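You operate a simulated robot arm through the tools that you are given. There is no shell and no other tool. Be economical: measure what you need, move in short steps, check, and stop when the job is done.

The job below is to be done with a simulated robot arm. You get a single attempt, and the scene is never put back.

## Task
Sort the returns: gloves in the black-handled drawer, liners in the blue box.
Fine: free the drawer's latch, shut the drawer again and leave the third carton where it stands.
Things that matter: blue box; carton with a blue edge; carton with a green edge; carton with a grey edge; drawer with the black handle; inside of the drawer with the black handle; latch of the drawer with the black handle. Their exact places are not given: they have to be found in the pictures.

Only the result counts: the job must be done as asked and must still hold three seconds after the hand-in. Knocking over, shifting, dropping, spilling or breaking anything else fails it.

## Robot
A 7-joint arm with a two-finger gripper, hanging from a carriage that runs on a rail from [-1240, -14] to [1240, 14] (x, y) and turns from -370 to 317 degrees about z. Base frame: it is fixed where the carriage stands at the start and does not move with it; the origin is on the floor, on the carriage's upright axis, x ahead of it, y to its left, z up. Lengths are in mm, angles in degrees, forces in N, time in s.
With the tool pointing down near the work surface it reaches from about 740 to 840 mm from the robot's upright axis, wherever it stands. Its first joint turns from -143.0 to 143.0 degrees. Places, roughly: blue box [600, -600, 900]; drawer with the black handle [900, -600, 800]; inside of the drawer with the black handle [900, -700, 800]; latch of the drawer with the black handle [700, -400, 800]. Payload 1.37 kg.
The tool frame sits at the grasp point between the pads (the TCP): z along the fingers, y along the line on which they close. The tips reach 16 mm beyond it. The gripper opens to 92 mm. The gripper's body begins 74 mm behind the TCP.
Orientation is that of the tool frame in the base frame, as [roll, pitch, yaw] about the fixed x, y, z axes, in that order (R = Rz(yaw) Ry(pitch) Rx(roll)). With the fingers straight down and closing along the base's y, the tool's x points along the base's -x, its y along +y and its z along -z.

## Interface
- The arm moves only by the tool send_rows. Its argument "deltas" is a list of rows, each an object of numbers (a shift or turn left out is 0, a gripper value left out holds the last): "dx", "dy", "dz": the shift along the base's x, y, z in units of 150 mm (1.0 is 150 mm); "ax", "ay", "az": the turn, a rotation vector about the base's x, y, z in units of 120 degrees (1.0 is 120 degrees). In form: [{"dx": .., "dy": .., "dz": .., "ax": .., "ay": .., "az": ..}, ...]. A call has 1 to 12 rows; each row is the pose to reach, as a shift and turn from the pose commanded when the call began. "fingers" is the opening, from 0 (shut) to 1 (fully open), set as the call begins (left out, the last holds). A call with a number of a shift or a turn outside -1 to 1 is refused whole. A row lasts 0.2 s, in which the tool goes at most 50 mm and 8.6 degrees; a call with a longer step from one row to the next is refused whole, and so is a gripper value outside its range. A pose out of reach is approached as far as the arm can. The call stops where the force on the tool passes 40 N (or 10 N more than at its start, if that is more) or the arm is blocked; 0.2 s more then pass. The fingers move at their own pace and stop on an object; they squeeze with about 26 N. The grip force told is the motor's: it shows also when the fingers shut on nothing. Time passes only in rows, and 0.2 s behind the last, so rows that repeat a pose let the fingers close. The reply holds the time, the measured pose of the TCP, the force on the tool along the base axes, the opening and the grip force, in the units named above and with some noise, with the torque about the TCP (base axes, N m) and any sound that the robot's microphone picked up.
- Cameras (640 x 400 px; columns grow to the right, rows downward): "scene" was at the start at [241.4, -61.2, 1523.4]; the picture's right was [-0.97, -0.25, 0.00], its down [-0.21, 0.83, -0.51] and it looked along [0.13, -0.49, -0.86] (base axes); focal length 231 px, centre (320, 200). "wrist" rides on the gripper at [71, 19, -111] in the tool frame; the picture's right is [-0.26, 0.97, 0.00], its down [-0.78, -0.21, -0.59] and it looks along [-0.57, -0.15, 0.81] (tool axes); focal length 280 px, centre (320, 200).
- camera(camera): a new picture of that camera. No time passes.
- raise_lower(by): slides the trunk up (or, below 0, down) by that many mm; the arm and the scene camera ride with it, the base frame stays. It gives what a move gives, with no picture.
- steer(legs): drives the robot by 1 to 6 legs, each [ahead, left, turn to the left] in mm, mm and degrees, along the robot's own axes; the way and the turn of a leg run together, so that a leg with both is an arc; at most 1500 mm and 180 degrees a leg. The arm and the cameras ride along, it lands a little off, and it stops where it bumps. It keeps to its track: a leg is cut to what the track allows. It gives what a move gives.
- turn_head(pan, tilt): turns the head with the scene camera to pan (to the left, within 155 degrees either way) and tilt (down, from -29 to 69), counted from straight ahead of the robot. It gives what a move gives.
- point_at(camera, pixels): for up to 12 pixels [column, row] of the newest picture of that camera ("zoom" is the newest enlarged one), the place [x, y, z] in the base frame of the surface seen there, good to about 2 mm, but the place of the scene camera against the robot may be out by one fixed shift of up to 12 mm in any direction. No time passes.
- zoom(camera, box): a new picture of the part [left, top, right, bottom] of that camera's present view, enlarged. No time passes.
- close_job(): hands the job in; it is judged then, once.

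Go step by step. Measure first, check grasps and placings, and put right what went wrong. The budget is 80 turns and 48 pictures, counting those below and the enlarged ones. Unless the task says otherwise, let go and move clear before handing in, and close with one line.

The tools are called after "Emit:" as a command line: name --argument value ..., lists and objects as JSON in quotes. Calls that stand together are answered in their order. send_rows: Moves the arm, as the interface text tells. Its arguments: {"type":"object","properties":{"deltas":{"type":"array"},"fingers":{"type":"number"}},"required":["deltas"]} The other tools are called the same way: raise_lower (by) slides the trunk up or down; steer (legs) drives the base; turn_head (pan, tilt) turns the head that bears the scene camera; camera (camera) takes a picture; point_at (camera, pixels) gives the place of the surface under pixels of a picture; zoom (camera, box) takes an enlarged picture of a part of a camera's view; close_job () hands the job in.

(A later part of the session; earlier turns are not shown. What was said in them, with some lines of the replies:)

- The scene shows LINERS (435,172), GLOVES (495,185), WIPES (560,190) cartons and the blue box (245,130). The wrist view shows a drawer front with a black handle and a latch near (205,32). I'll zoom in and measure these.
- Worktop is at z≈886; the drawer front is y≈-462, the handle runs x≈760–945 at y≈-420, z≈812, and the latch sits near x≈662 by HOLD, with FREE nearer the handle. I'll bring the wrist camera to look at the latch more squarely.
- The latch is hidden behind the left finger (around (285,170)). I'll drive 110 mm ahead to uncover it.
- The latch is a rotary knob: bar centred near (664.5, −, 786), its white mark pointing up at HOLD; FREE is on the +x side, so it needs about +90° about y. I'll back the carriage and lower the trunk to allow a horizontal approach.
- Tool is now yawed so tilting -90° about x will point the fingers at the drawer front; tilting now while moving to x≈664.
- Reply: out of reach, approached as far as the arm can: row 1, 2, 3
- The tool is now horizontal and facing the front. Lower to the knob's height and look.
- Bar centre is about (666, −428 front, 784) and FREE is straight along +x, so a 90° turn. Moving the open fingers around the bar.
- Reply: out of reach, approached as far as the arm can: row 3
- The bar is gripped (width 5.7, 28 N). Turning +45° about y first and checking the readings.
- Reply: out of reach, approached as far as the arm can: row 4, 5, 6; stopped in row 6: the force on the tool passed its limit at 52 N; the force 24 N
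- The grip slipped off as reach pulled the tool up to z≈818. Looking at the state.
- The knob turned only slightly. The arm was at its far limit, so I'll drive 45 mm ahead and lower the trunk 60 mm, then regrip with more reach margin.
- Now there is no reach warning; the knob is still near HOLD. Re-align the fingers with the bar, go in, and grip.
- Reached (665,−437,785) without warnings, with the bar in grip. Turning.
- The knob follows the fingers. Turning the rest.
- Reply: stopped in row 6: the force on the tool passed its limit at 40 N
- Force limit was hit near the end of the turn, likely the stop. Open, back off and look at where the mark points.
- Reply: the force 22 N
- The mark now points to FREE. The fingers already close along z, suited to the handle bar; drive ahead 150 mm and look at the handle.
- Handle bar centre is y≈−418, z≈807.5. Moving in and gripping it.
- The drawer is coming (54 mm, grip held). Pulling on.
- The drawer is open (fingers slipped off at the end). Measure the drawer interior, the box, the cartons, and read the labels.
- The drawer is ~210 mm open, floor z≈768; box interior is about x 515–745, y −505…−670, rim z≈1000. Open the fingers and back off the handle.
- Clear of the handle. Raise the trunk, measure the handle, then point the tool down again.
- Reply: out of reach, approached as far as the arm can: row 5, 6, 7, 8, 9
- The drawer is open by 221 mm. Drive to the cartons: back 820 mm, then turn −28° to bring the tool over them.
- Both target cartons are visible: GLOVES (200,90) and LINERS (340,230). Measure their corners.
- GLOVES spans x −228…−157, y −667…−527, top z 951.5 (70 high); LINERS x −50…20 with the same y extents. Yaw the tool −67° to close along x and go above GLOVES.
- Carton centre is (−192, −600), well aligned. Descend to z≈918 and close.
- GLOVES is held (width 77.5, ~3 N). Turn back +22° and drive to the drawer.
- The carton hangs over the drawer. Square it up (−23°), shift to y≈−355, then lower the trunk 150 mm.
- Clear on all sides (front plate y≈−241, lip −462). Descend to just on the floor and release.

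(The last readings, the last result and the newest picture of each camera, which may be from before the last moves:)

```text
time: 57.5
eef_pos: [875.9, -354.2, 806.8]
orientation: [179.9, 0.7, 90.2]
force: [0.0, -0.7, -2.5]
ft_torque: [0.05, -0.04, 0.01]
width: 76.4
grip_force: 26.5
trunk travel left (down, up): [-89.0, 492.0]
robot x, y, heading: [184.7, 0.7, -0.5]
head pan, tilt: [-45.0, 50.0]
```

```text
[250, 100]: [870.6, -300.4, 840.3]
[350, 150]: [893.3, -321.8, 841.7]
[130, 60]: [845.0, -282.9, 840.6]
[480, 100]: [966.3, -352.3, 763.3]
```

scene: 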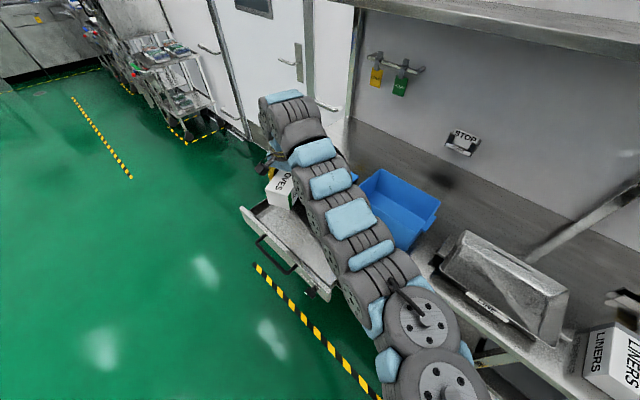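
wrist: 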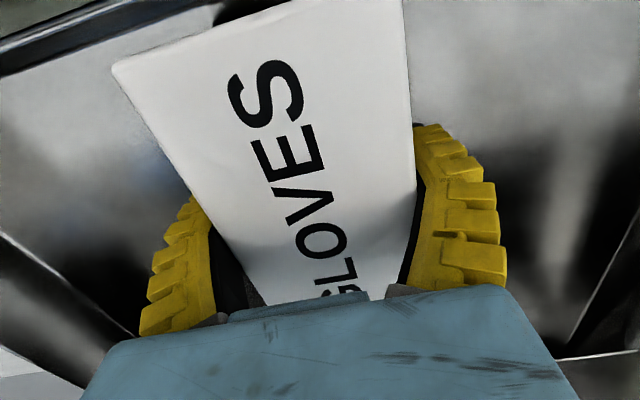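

The wrist camera puts the floor at z≈763 and the carton bottom at ≈771, so I'll lower about 7 mm more until it touches.

Emit:
send_rows --deltas '[{"dz": -0.02}, {"dz": -0.035}, {"dz": -0.045}, {"dz": -0.052}]'

```text
time: 58.5
eef_pos: [876.5, -353.9, 798.2]
orientation: [179.8, 0.6, 90.2]
force: [-0.8, 0.5, -1.2]
ft_torque: [-0.14, 0.1, -0.08]
width: 76.3
grip_force: 25.9
trunk travel left (down, up): [-89.0, 492.0]
robot x, y, heading: [181.2, 2.6, -0.5]
head pan, tilt: [-45.0, 50.0]
```

The load is easing and torque changing, so the carton is touching the floor. Release and rise.

Emit:
send_rows --deltas '[{"dz": 0}, {"dz": 0}, {"dz": 0.15}, {"dz": 0.4}, {"dz": 0.7}, {"dz": 1.0}]' --fingers 1.0

Emit:
camera --camera "wrist"

Emit:
point_at --camera "wrist" --pixels '[[300, 60], [330, 160], [310, 200]]'

```text
time: 59.9
eef_pos: [873.5, -353.8, 947.1]
orientation: [179.8, 0.7, 90.3]
force: [0.3, 0.3, -0.6]
ft_torque: [0.03, 0.0, -0.02]
width: 91.8
grip_force: 0.1
trunk travel left (down, up): [-89.0, 492.0]
robot x, y, heading: [185.0, 3.0, -0.4]
head pan, tilt: [-45.0, 50.0]
```

```text
17 pictures are left
```

wrist: 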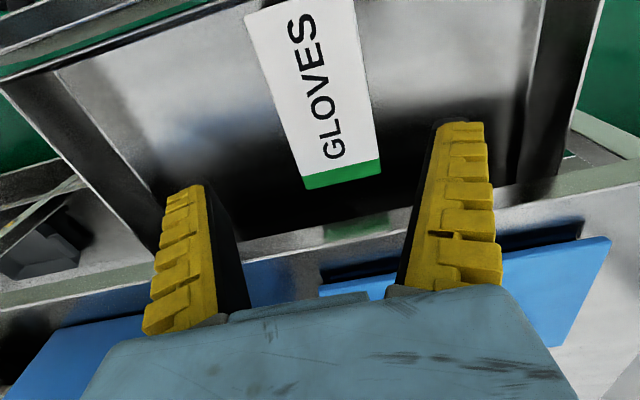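

```text
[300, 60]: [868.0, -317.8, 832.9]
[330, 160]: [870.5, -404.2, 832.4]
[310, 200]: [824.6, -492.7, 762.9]
```

GLOVES lies flat in the drawer (top z≈832). Now raise the trunk and drive to LINERS.

Emit:
raise_lower --by 150

Emit:
steer --legs '[[-693, 0, 0], [0, 0, -22.7]]'

Emit:
send_rows --deltas '[{"az": 0.065, "dz": -0.15}, {"az": 0.13, "dz": -0.3}, {"az": 0.19, "dz": -0.45}]'

Emit:
camera --camera "wrist"

```text
time: 61.7
eef_pos: [874.6, -354.4, 1096.5]
orientation: [179.9, 0.6, 90.2]
force: [0.3, 0.4, -0.5]
ft_torque: [0.02, 0.0, 0.0]
width: 91.8
grip_force: 0.0
trunk travel left (down, up): [-239.0, 342.0]
robot x, y, heading: [180.3, -0.5, -0.4]
head pan, tilt: [-45.0, 50.0]
```

```text
time: 66.7
eef_pos: [-5.8, -597.1, 1097.2]
orientation: [179.8, 0.6, 68.0]
force: [-0.3, 0.0, -0.4]
ft_torque: [0.01, 0.0, 0.01]
width: 91.9
grip_force: 0.1
trunk travel left (down, up): [-239.0, 342.0]
robot x, y, heading: [-513.1, -4.8, -22.7]
head pan, tilt: [-45.0, 50.0]
```

```text
time: 67.5
eef_pos: [-6.1, -596.6, 1029.5]
orientation: [179.8, 0.7, 90.9]
force: [-0.3, -0.5, -0.3]
ft_torque: [0.0, 0.0, 0.02]
width: 91.8
grip_force: 0.0
trunk travel left (down, up): [-239.0, 342.0]
robot x, y, heading: [-509.3, -5.0, -22.6]
head pan, tilt: [-45.0, 50.0]
```

```text
16 pictures are left
```

wrist: 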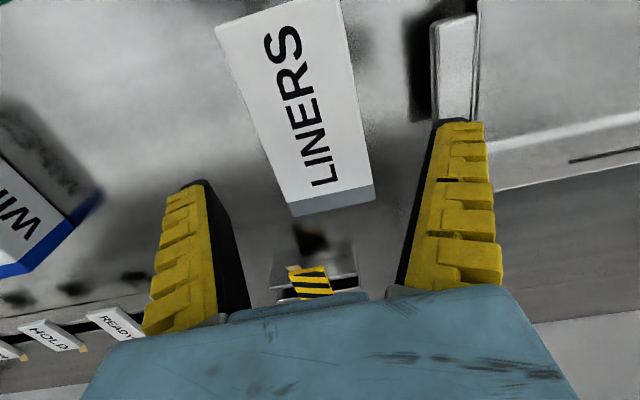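

LINERS is under the gripper. Measure its top edges.

Emit:
point_at --camera "wrist" --pixels '[[287, 202], [372, 182], [375, 195], [292, 212], [255, 110], [352, 110], [235, 60], [225, 25], [340, 30], [455, 60], [310, 285], [440, 100]]'

```text
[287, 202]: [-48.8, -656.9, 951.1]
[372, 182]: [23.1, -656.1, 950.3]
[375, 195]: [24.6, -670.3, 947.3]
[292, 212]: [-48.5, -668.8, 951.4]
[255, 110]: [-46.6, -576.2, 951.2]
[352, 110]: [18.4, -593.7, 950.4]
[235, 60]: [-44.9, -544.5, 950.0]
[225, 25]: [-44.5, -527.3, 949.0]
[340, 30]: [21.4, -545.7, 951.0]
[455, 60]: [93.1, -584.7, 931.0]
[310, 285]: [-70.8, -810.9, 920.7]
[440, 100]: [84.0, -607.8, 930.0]
```

Centre (−12.5, −599). Descend and grip, then lift.

Emit:
send_rows --deltas '[{"dz": -0.2, "dx": -0.04, "dy": -0.016, "az": -0.01}, {"dz": -0.4, "dx": -0.042, "dy": -0.016, "az": -0.01}, {"dz": -0.6, "dx": -0.042, "dy": -0.016, "az": -0.01}, {"dz": -0.747, "dx": -0.042, "dy": -0.016, "az": -0.01}]'

Emit:
send_rows --deltas '[{"dz": 0}, {"dz": 0}, {"dz": 0}]' --fingers 0.0

Emit:
send_rows --deltas '[{"dz": 0.1}, {"dz": 0.3}, {"dz": 0.55}, {"dz": 0.8}, {"dz": 1.0}]'

Emit:
raise_lower --by 50

```text
time: 68.5
eef_pos: [-10.5, -599.2, 917.1]
orientation: [179.9, 0.6, 89.6]
force: [-0.4, -0.6, 0.7]
ft_torque: [-0.01, -0.07, -0.04]
width: 92.7
grip_force: 0.0
trunk travel left (down, up): [-239.0, 342.0]
robot x, y, heading: [-509.2, -2.9, -22.7]
head pan, tilt: [-45.0, 50.0]
```

```text
time: 69.3
eef_pos: [-12.7, -598.6, 918.1]
orientation: [179.9, 0.5, 89.6]
force: [0.2, 0.0, 0.0]
ft_torque: [0.0, -0.02, -0.01]
width: 77.9
grip_force: 25.7
trunk travel left (down, up): [-239.0, 342.0]
robot x, y, heading: [-510.3, -3.8, -23.0]
head pan, tilt: [-45.0, 50.0]
```

```text
time: 70.5
eef_pos: [-13.4, -600.6, 1068.9]
orientation: [179.9, 0.8, 89.5]
force: [-0.1, -0.3, -3.5]
ft_torque: [-0.05, -0.03, 0.0]
width: 77.6
grip_force: 25.9
trunk travel left (down, up): [-239.0, 342.0]
robot x, y, heading: [-510.2, -1.0, -22.6]
head pan, tilt: [-45.0, 50.0]
```

```text
time: 71.4
eef_pos: [-12.5, -599.0, 1117.5]
orientation: [179.8, 0.6, 89.6]
force: [0.3, -0.1, -3.6]
ft_torque: [0.05, 0.0, 0.03]
width: 77.2
grip_force: 25.7
trunk travel left (down, up): [-289.0, 292.0]
robot x, y, heading: [-509.3, -3.7, -23.0]
head pan, tilt: [-45.0, 50.0]
```

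LINERS is held. Drive 640 mm along the rail at this height (carton bottom ≈1081) to above the box.

Emit:
steer --legs '[[590, 250, 0]]'

Emit:
send_rows --deltas '[{"az": 0.0685}, {"az": 0.137}, {"az": 0.2055}, {"az": 0.274}, {"az": 0.3425}, {"az": 0.411}, {"az": 0.4795}, {"az": 0.548}, {"az": 0.6165}, {"az": 0.685}, {"az": 0.75}]'

Emit:
camera --camera "wrist"

Emit:
camera --camera "scene"

```text
time: 75.0
eef_pos: [631.1, -591.9, 1118.9]
orientation: [180.0, 0.6, 89.6]
force: [0.0, 0.3, -2.9]
ft_torque: [0.03, 0.0, 0.01]
width: 76.8
grip_force: 25.8
trunk travel left (down, up): [-289.0, 292.0]
robot x, y, heading: [131.3, 4.4, -22.8]
head pan, tilt: [-45.0, 50.0]
```

```text
time: 77.4
eef_pos: [631.6, -592.4, 1119.4]
orientation: [180.0, 0.5, 179.8]
force: [-0.9, -0.1, -2.6]
ft_torque: [0.01, 0.04, 0.01]
width: 76.5
grip_force: 26.3
trunk travel left (down, up): [-289.0, 292.0]
robot x, y, heading: [134.3, -0.5, -22.5]
head pan, tilt: [-45.0, 50.0]
```

```text
15 pictures are left
```

wrist: 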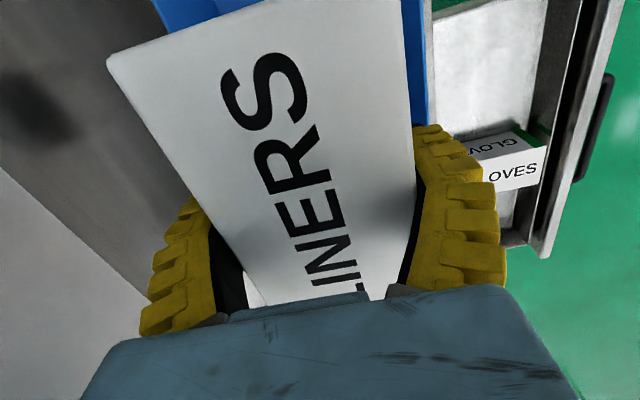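

```text
14 pictures are left
```

scene: 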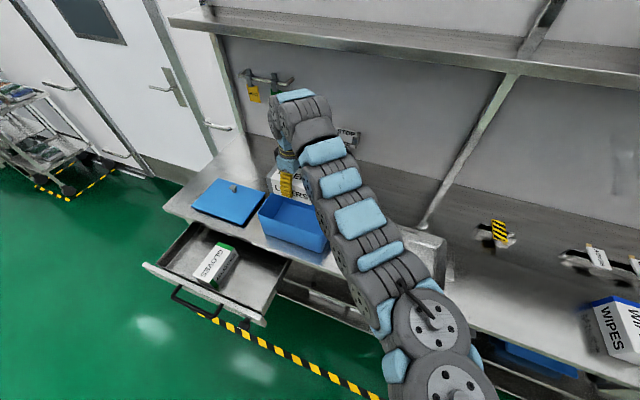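

Measure the box rim from both cameras to centre the carton.

Emit:
zoom --camera "scene" --box '[180, 130, 380, 290]'

Emit:
point_at --camera "wrist" --pixels '[[427, 60], [419, 60], [412, 60], [425, 100], [175, 10], [200, 8], [420, 10], [190, 20]]'

Emit:
point_at --camera "scene" --pixels '[[266, 196], [260, 211], [300, 235], [321, 251], [272, 198], [290, 215], [310, 220], [262, 207], [318, 245]]'

```text
2.50 times, centred on (280, 210) of scene
```

zoom: 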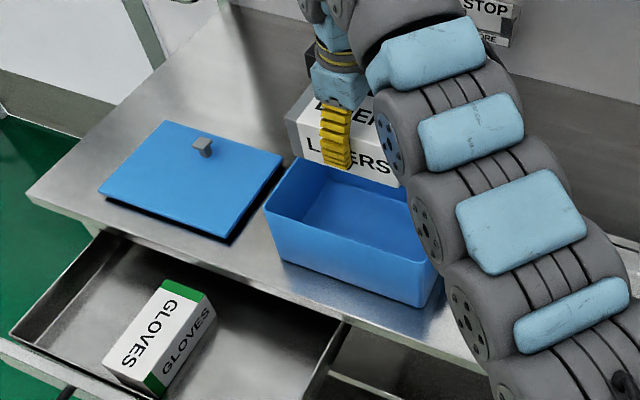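

```text
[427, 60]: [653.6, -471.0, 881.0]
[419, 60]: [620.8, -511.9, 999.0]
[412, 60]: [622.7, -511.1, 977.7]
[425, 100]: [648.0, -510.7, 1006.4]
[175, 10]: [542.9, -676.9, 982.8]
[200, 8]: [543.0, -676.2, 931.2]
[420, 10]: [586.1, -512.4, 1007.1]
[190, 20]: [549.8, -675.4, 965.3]
```

```text
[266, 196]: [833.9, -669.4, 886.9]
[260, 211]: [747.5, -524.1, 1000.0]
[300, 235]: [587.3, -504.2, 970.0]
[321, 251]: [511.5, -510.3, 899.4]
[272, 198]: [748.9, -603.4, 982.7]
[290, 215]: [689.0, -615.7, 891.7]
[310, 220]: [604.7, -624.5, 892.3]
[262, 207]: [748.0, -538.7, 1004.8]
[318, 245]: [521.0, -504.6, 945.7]
```

Interior y is −512…−676, x ≈ 518…745; TCP at (631,−592) is centred. Before lowering, check that the forearm will clear the box rim.

Emit:
point_at --camera "zoom" --pixels '[[385, 110], [395, 170], [425, 215], [435, 250], [465, 310], [490, 350], [340, 80], [335, 40], [600, 260], [385, 140]]'

```text
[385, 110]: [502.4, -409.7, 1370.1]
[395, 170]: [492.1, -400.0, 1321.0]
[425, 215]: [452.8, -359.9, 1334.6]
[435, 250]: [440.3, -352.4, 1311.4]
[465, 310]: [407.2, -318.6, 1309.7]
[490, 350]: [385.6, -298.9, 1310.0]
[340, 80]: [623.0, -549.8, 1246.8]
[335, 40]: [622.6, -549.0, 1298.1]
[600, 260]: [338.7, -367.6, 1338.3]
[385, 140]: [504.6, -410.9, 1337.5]
```

The forearm is at z≥1310, giving ample clearance. Lower the carton into the box.

Emit:
send_rows --deltas '[{"dz": -0.2, "dy": -0.01}, {"dz": -0.4, "dy": -0.01}, {"dz": -0.6, "dy": -0.01}, {"dz": -0.8, "dy": -0.01}, {"dz": -1.0, "dy": -0.01}]'

Emit:
send_rows --deltas '[{"dz": -0.12}, {"dz": -0.2}, {"dz": -0.25}, {"dz": -0.28}]'

Emit:
camera --camera "wrist"

Emit:
point_at --camera "wrist" --pixels '[[250, 100], [350, 150], [130, 60], [115, 100], [450, 100], [430, 60]]'

```text
time: 78.6
eef_pos: [633.3, -592.0, 966.6]
orientation: [179.9, 0.7, 179.5]
force: [0.2, -1.0, -1.5]
ft_torque: [-0.01, -0.01, -0.02]
width: 76.7
grip_force: 25.8
trunk travel left (down, up): [-289.0, 292.0]
robot x, y, heading: [132.7, 3.6, -22.9]
head pan, tilt: [-45.0, 50.0]
```

```text
time: 79.6
eef_pos: [632.6, -594.7, 924.4]
orientation: [179.8, 0.6, 179.7]
force: [-0.1, 0.1, -3.0]
ft_torque: [-0.02, -0.04, -0.01]
width: 76.4
grip_force: 25.7
trunk travel left (down, up): [-289.0, 292.0]
robot x, y, heading: [133.8, 1.4, -22.8]
head pan, tilt: [-45.0, 50.0]
```

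```text
12 pictures are left
```

wrist: 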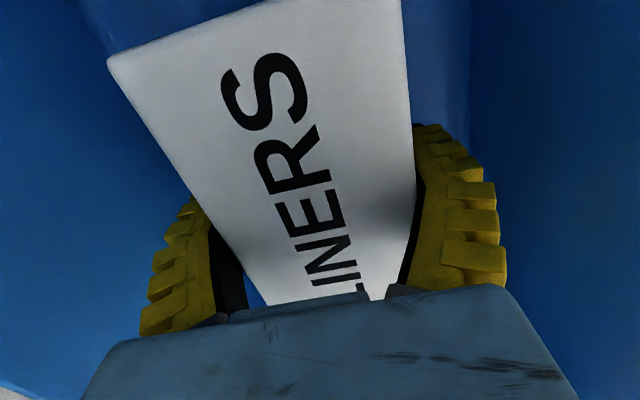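

```text
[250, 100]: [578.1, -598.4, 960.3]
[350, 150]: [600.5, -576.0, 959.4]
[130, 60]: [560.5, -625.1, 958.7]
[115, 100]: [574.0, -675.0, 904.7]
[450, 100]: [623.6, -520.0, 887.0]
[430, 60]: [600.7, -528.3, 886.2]
```

Floor is z≈886.5 and the carton bottom ≈889. Lower 3 mm, then release and rise.

Emit:
send_rows --deltas '[{"dz": -0.01}, {"dz": -0.02}, {"dz": -0.024}]'

Emit:
send_rows --deltas '[{"dz": 0}, {"dz": 0}, {"dz": 0.15}, {"dz": 0.4}, {"dz": 0.7}, {"dz": 1.0}]' --fingers 0.98

Emit:
raise_lower --by 60

Emit:
camera --camera "wrist"

```text
time: 80.4
eef_pos: [631.0, -594.9, 922.0]
orientation: [179.8, 0.6, 179.6]
force: [0.0, -0.6, -2.5]
ft_torque: [-0.01, 0.02, 0.0]
width: 76.6
grip_force: 26.0
trunk travel left (down, up): [-289.0, 292.0]
robot x, y, heading: [130.6, -0.4, -22.4]
head pan, tilt: [-45.0, 50.0]
```

```text
time: 81.8
eef_pos: [633.2, -593.2, 1073.5]
orientation: [179.9, 0.6, 179.6]
force: [-1.2, 1.5, -0.2]
ft_torque: [0.01, 0.0, -0.03]
width: 90.3
grip_force: 0.3
trunk travel left (down, up): [-289.0, 292.0]
robot x, y, heading: [131.1, -0.6, -22.7]
head pan, tilt: [-45.0, 50.0]
```

```text
time: 82.8
eef_pos: [632.3, -593.1, 1132.4]
orientation: [179.8, 0.7, 179.6]
force: [0.6, -0.4, 0.3]
ft_torque: [-0.03, -0.03, 0.0]
width: 90.4
grip_force: 0.6
trunk travel left (down, up): [-349.0, 232.0]
robot x, y, heading: [134.3, 1.1, -22.6]
head pan, tilt: [-45.0, 50.0]
```

```text
11 pictures are left
```

wrist: 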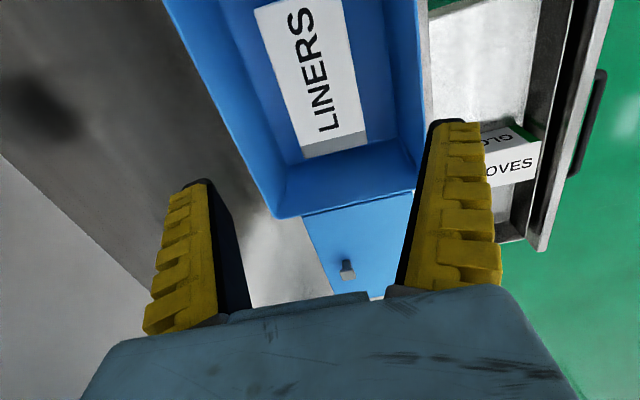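

LINERS lies flat in the box, and GLOVES in the drawer. Next, turn the carriage so the tool comes in front of the drawer, to push the handle back.

Emit:
steer --legs '[[0, 0, 37.5]]'

Emit:
send_rows --deltas '[{"az": -0.07}, {"az": -0.14}, {"az": -0.21}, {"az": -0.28}, {"az": -0.35}, {"az": -0.42}, {"az": -0.49}, {"az": -0.56}]' --fingers 0.0

Emit:
send_rows --deltas '[{"az": -0.0625}, {"az": -0.125}, {"az": -0.1875}, {"az": -0.25}, {"az": -0.3125}, {"az": -0.375}, {"az": -0.4375}, {"az": -0.498}]'

```text
time: 84.9
eef_pos: [888.8, -176.3, 1133.2]
orientation: [179.8, 0.5, -143.6]
force: [0.4, 0.3, -0.7]
ft_torque: [-0.01, -0.01, -0.04]
width: 90.5
grip_force: 0.1
trunk travel left (down, up): [-349.0, 232.0]
robot x, y, heading: [131.2, 1.8, 13.8]
head pan, tilt: [-45.0, 50.0]
```

```text
time: 86.7
eef_pos: [889.7, -177.1, 1132.9]
orientation: [179.9, 0.6, 149.1]
force: [0.5, -0.7, 0.5]
ft_torque: [0.0, 0.0, 0.01]
width: 0.0
grip_force: 26.5
trunk travel left (down, up): [-349.0, 232.0]
robot x, y, heading: [134.1, 3.1, 14.0]
head pan, tilt: [-45.0, 50.0]
```

```text
time: 88.5
eef_pos: [889.5, -176.9, 1133.1]
orientation: [179.8, 0.6, 89.2]
force: [0.0, -0.9, 0.0]
ft_torque: [0.0, -0.01, -0.02]
width: 0.0
grip_force: 25.5
trunk travel left (down, up): [-349.0, 232.0]
robot x, y, heading: [134.7, 3.4, 14.0]
head pan, tilt: [-45.0, 50.0]
```

Shift to (865,−145), clear in front of the bar, then lower the trunk.

Emit:
send_rows --deltas '[{"dx": -0.08, "dy": 0.1}, {"dx": -0.16, "dy": 0.213}]'

Emit:
raise_lower --by -260

Emit:
send_rows --deltas '[{"dz": -0.2}, {"dz": -0.433}]'

Emit:
camera --camera "wrist"

```text
time: 89.1
eef_pos: [865.7, -144.4, 1132.2]
orientation: [179.7, 0.6, 89.4]
force: [-0.5, 0.8, -0.2]
ft_torque: [0.0, 0.0, -0.03]
width: 0.1
grip_force: 25.9
trunk travel left (down, up): [-349.0, 232.0]
robot x, y, heading: [130.2, 2.0, 14.2]
head pan, tilt: [-45.0, 50.0]
```

```text
time: 91.8
eef_pos: [866.2, -145.3, 871.6]
orientation: [179.8, 0.6, 89.3]
force: [0.1, 0.3, 0.0]
ft_torque: [0.0, -0.02, 0.0]
width: 0.2
grip_force: 26.1
trunk travel left (down, up): [-89.0, 492.0]
robot x, y, heading: [134.6, 1.2, 14.3]
head pan, tilt: [-45.0, 50.0]
```

```text
time: 92.4
eef_pos: [865.8, -144.0, 807.3]
orientation: [180.0, 0.5, 89.4]
force: [-0.1, -0.4, 0.6]
ft_torque: [0.0, -0.03, 0.01]
width: 0.0
grip_force: 25.9
trunk travel left (down, up): [-89.0, 492.0]
robot x, y, heading: [135.9, -1.1, 13.9]
head pan, tilt: [-45.0, 50.0]
```

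```text
10 pictures are left
```

wrist: 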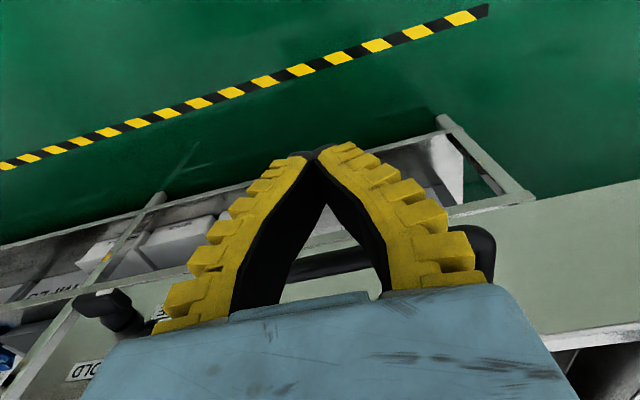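

The closed fingers stand just in front of the bar. Push slowly in −y.

Emit:
send_rows --deltas '[{"dy": -0.08}, {"dy": -0.16}, {"dy": -0.24}, {"dy": -0.32}, {"dy": -0.4}, {"dy": -0.48}, {"dy": -0.56}, {"dy": -0.64}, {"dy": -0.72}, {"dy": -0.8}, {"dy": -0.9}, {"dy": -1.0}]'

Emit:
send_rows --deltas '[{"dy": -0.07}, {"dy": -0.14}, {"dy": -0.21}, {"dy": -0.28}, {"dy": -0.35}, {"dy": -0.42}, {"dy": -0.48}, {"dy": -0.53}, {"dy": -0.58}, {"dy": -0.62}, {"dy": -0.65}, {"dy": -0.67}]'

Emit:
camera --camera "wrist"

```text
time: 95.0
eef_pos: [865.8, -296.7, 808.4]
orientation: [179.9, 0.7, 89.3]
force: [0.5, -0.5, 0.3]
ft_torque: [0.01, -0.04, 0.02]
width: 0.3
grip_force: 25.9
trunk travel left (down, up): [-89.0, 492.0]
robot x, y, heading: [132.1, 0.5, 13.9]
head pan, tilt: [-45.0, 50.0]
```

```text
time: 97.6
eef_pos: [854.1, -368.0, 809.5]
orientation: [179.8, 0.7, 89.3]
force: [0.4, 0.2, 0.2]
ft_torque: [0.04, -0.01, -0.01]
width: 0.0
grip_force: 25.6
out of reach, approached as far as the arm can: row 6, 7, 8, 9, 10, 11, 12
trunk travel left (down, up): [-89.0, 492.0]
robot x, y, heading: [133.4, 0.9, 14.4]
head pan, tilt: [-45.0, 50.0]
```

```text
9 pictures are left
```

wrist: 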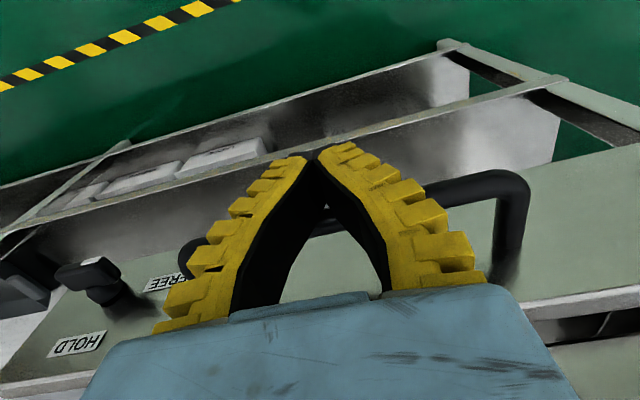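

Reach ran out at y≈−368. Back off a little, drive 50 mm ahead, return to x≈855 and finish the push.

Emit:
send_rows --deltas '[{"dy": 0.1}, {"dy": 0.2}]'

Emit:
steer --legs '[[53, -13, 0]]'

Emit:
send_rows --deltas '[{"dx": -0.18}, {"dx": -0.36, "dy": -0.05}, {"dx": -0.36, "dy": -0.15}, {"dx": -0.36, "dy": -0.22}, {"dx": -0.36, "dy": -0.27}, {"dx": -0.36, "dy": -0.31}, {"dx": -0.36, "dy": -0.34}, {"dx": -0.36, "dy": -0.365}]'

```text
time: 98.2
eef_pos: [851.8, -334.9, 807.8]
orientation: [179.9, 0.5, 89.3]
force: [-0.3, 0.4, -0.2]
ft_torque: [-0.01, 0.0, 0.02]
width: 0.1
grip_force: 25.6
trunk travel left (down, up): [-89.0, 492.0]
robot x, y, heading: [134.6, 1.5, 14.0]
head pan, tilt: [-45.0, 50.0]
```

```text
time: 99.1
eef_pos: [909.4, -334.4, 810.0]
orientation: [179.8, 0.6, 89.4]
force: [-0.6, -0.8, 0.4]
ft_torque: [-0.02, 0.04, 0.01]
width: 0.3
grip_force: 25.9
trunk travel left (down, up): [-89.0, 492.0]
robot x, y, heading: [183.1, 3.3, 14.3]
head pan, tilt: [-45.0, 50.0]
```

```text
time: 100.9
eef_pos: [853.4, -389.8, 807.7]
orientation: [179.9, 0.6, 89.3]
force: [-1.2, 0.6, -0.5]
ft_torque: [-0.04, 0.0, 0.02]
width: 0.0
grip_force: 26.2
trunk travel left (down, up): [-89.0, 492.0]
robot x, y, heading: [187.9, 2.0, 13.9]
head pan, tilt: [-45.0, 50.0]
```

At y≈−390 with no resistance yet; continue in small steps until it presses against the stop.

Emit:
send_rows --deltas '[{"dy": -0.02}, {"dy": -0.035}, {"dy": -0.05}, {"dy": -0.06}, {"dy": -0.07}, {"dy": -0.08}, {"dy": -0.09}]'

Emit:
camera --camera "wrist"

Emit:
point_at --camera "wrist" --pixels '[[60, 320], [100, 300], [560, 250], [330, 225], [600, 290]]'

```text
time: 102.5
eef_pos: [855.0, -397.8, 807.9]
orientation: [179.8, 0.4, 89.5]
force: [-5.1, 20.8, 7.9]
ft_torque: [-0.09, -0.05, 0.01]
width: 6.0
grip_force: 28.1
trunk travel left (down, up): [-89.0, 492.0]
robot x, y, heading: [186.4, 0.8, 14.2]
head pan, tilt: [-45.0, 50.0]
```

```text
8 pictures are left
```

wrist: 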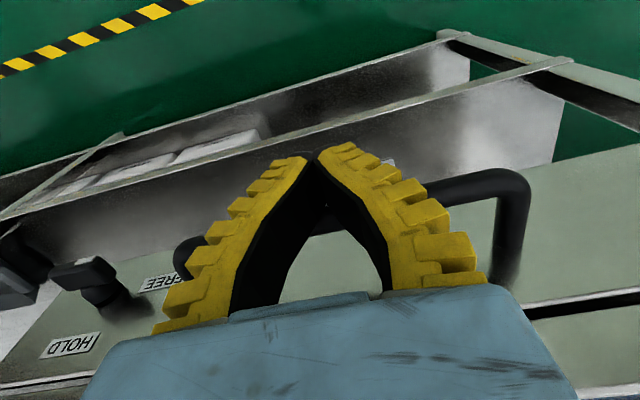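

```text
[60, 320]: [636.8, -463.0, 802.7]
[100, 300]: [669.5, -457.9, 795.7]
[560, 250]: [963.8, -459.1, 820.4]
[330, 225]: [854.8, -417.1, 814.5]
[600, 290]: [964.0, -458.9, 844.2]
```

Resistance of 21 N with the front at y≈−463: the drawer is against its stop. Back off, rise, and check.

Emit:
send_rows --deltas '[{"dy": 0.1}, {"dy": 0.3}, {"dy": 0.55}]'

Emit:
camera --camera "wrist"

Emit:
point_at --camera "wrist" --pixels '[[480, 240], [560, 255], [590, 270], [120, 330], [60, 350], [330, 255]]'

```text
time: 103.3
eef_pos: [855.3, -320.9, 807.8]
orientation: [179.8, 0.7, 89.3]
force: [0.5, -0.5, 0.5]
ft_torque: [-0.01, 0.03, 0.01]
width: 0.0
grip_force: 27.5
trunk travel left (down, up): [-89.0, 492.0]
robot x, y, heading: [190.3, 1.5, 14.0]
head pan, tilt: [-45.0, 50.0]
```

```text
7 pictures are left
```

wrist: 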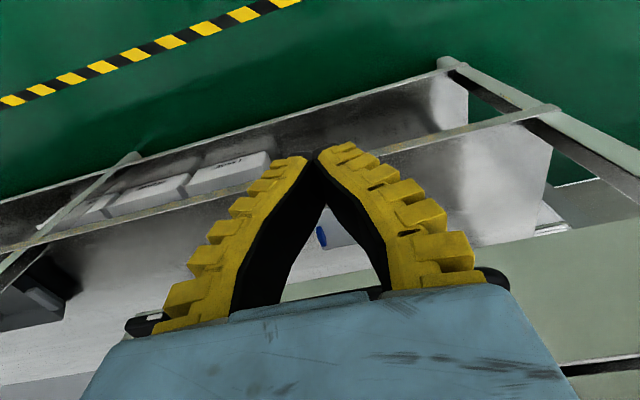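

```text
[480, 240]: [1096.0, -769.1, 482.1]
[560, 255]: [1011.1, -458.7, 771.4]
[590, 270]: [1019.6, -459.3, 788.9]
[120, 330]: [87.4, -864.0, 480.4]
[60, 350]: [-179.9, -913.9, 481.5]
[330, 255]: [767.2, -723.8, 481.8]
```

Now raise the trunk clear and check the whole front with the scene camera.

Emit:
raise_lower --by 260

Emit:
turn_head --pan -75 --tilt 50

Emit:
camera --camera "scene"

Emit:
camera --camera "wrist"

```text
time: 106.0
eef_pos: [854.6, -320.5, 1069.0]
orientation: [180.0, 0.6, 89.3]
force: [0.9, -1.1, 0.7]
ft_torque: [0.04, 0.0, 0.0]
width: 0.0
grip_force: 28.1
trunk travel left (down, up): [-349.0, 232.0]
robot x, y, heading: [189.3, 1.0, 14.0]
head pan, tilt: [-45.0, 50.0]
```

```text
time: 107.0
eef_pos: [855.9, -321.2, 1070.0]
orientation: [180.0, 0.6, 89.4]
force: [0.2, 0.1, 0.0]
ft_torque: [-0.01, -0.01, 0.0]
width: 0.1
grip_force: 27.7
trunk travel left (down, up): [-349.0, 232.0]
robot x, y, heading: [189.1, 1.0, 14.0]
head pan, tilt: [-75.0, 50.0]
```

```text
6 pictures are left
```

scene: 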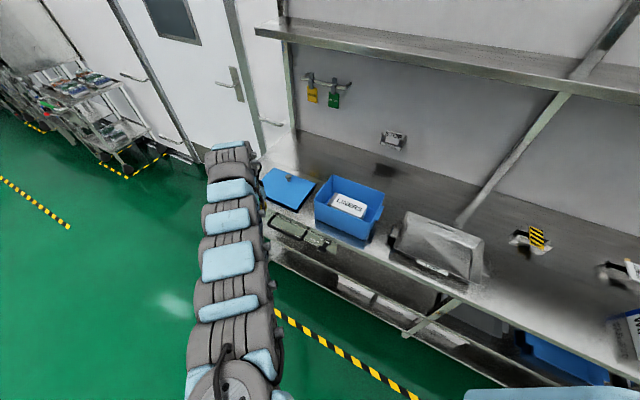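

```text
5 pictures are left
```

wrist: 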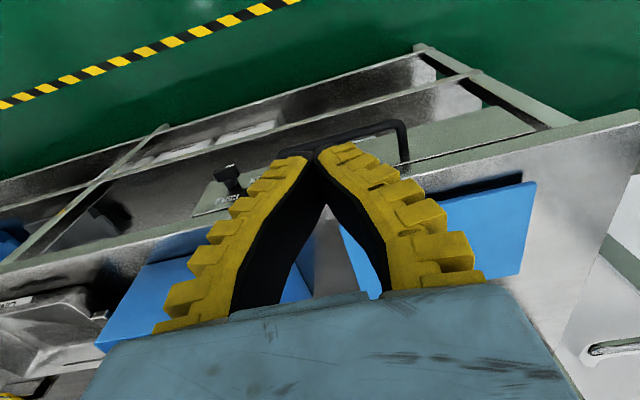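

The box holds LINERS and the drawer looks shut. Confirm the front plane from both ends and the latch.

Emit:
zoom --camera "scene" --box '[240, 150, 400, 270]'

Emit:
point_at --camera "wrist" --pixels '[[205, 208], [230, 200], [420, 150], [440, 142], [520, 125], [470, 150], [360, 132], [395, 128], [540, 145], [150, 228]]'

```text
3.33 times, centred on (320, 210) of scene
```

zoom: 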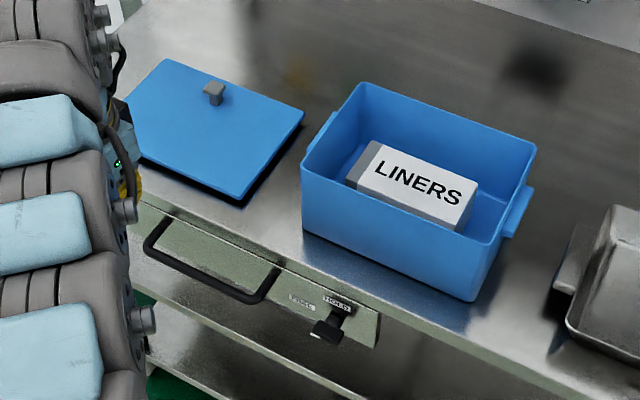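

```text
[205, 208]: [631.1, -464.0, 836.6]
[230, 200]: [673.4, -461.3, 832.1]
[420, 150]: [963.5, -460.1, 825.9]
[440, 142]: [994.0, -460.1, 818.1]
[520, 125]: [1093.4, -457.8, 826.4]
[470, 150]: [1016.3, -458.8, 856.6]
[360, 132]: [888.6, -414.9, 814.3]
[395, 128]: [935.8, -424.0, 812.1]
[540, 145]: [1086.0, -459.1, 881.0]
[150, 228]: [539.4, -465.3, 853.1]
```

The front is flush along the worktop edge (y≈−464 at x 631, −460 at x 994). The latch is free, LINERS is in the box, WIPES is untouched and the arm is clear, so I'm handing in.

Emit:
close_job

```text
The job is handed in.
```

The gloves carton is in the black-handled drawer, which is shut with its latch on FREE. The liners carton is in the blue box, and the wipes carton was left where it stood.
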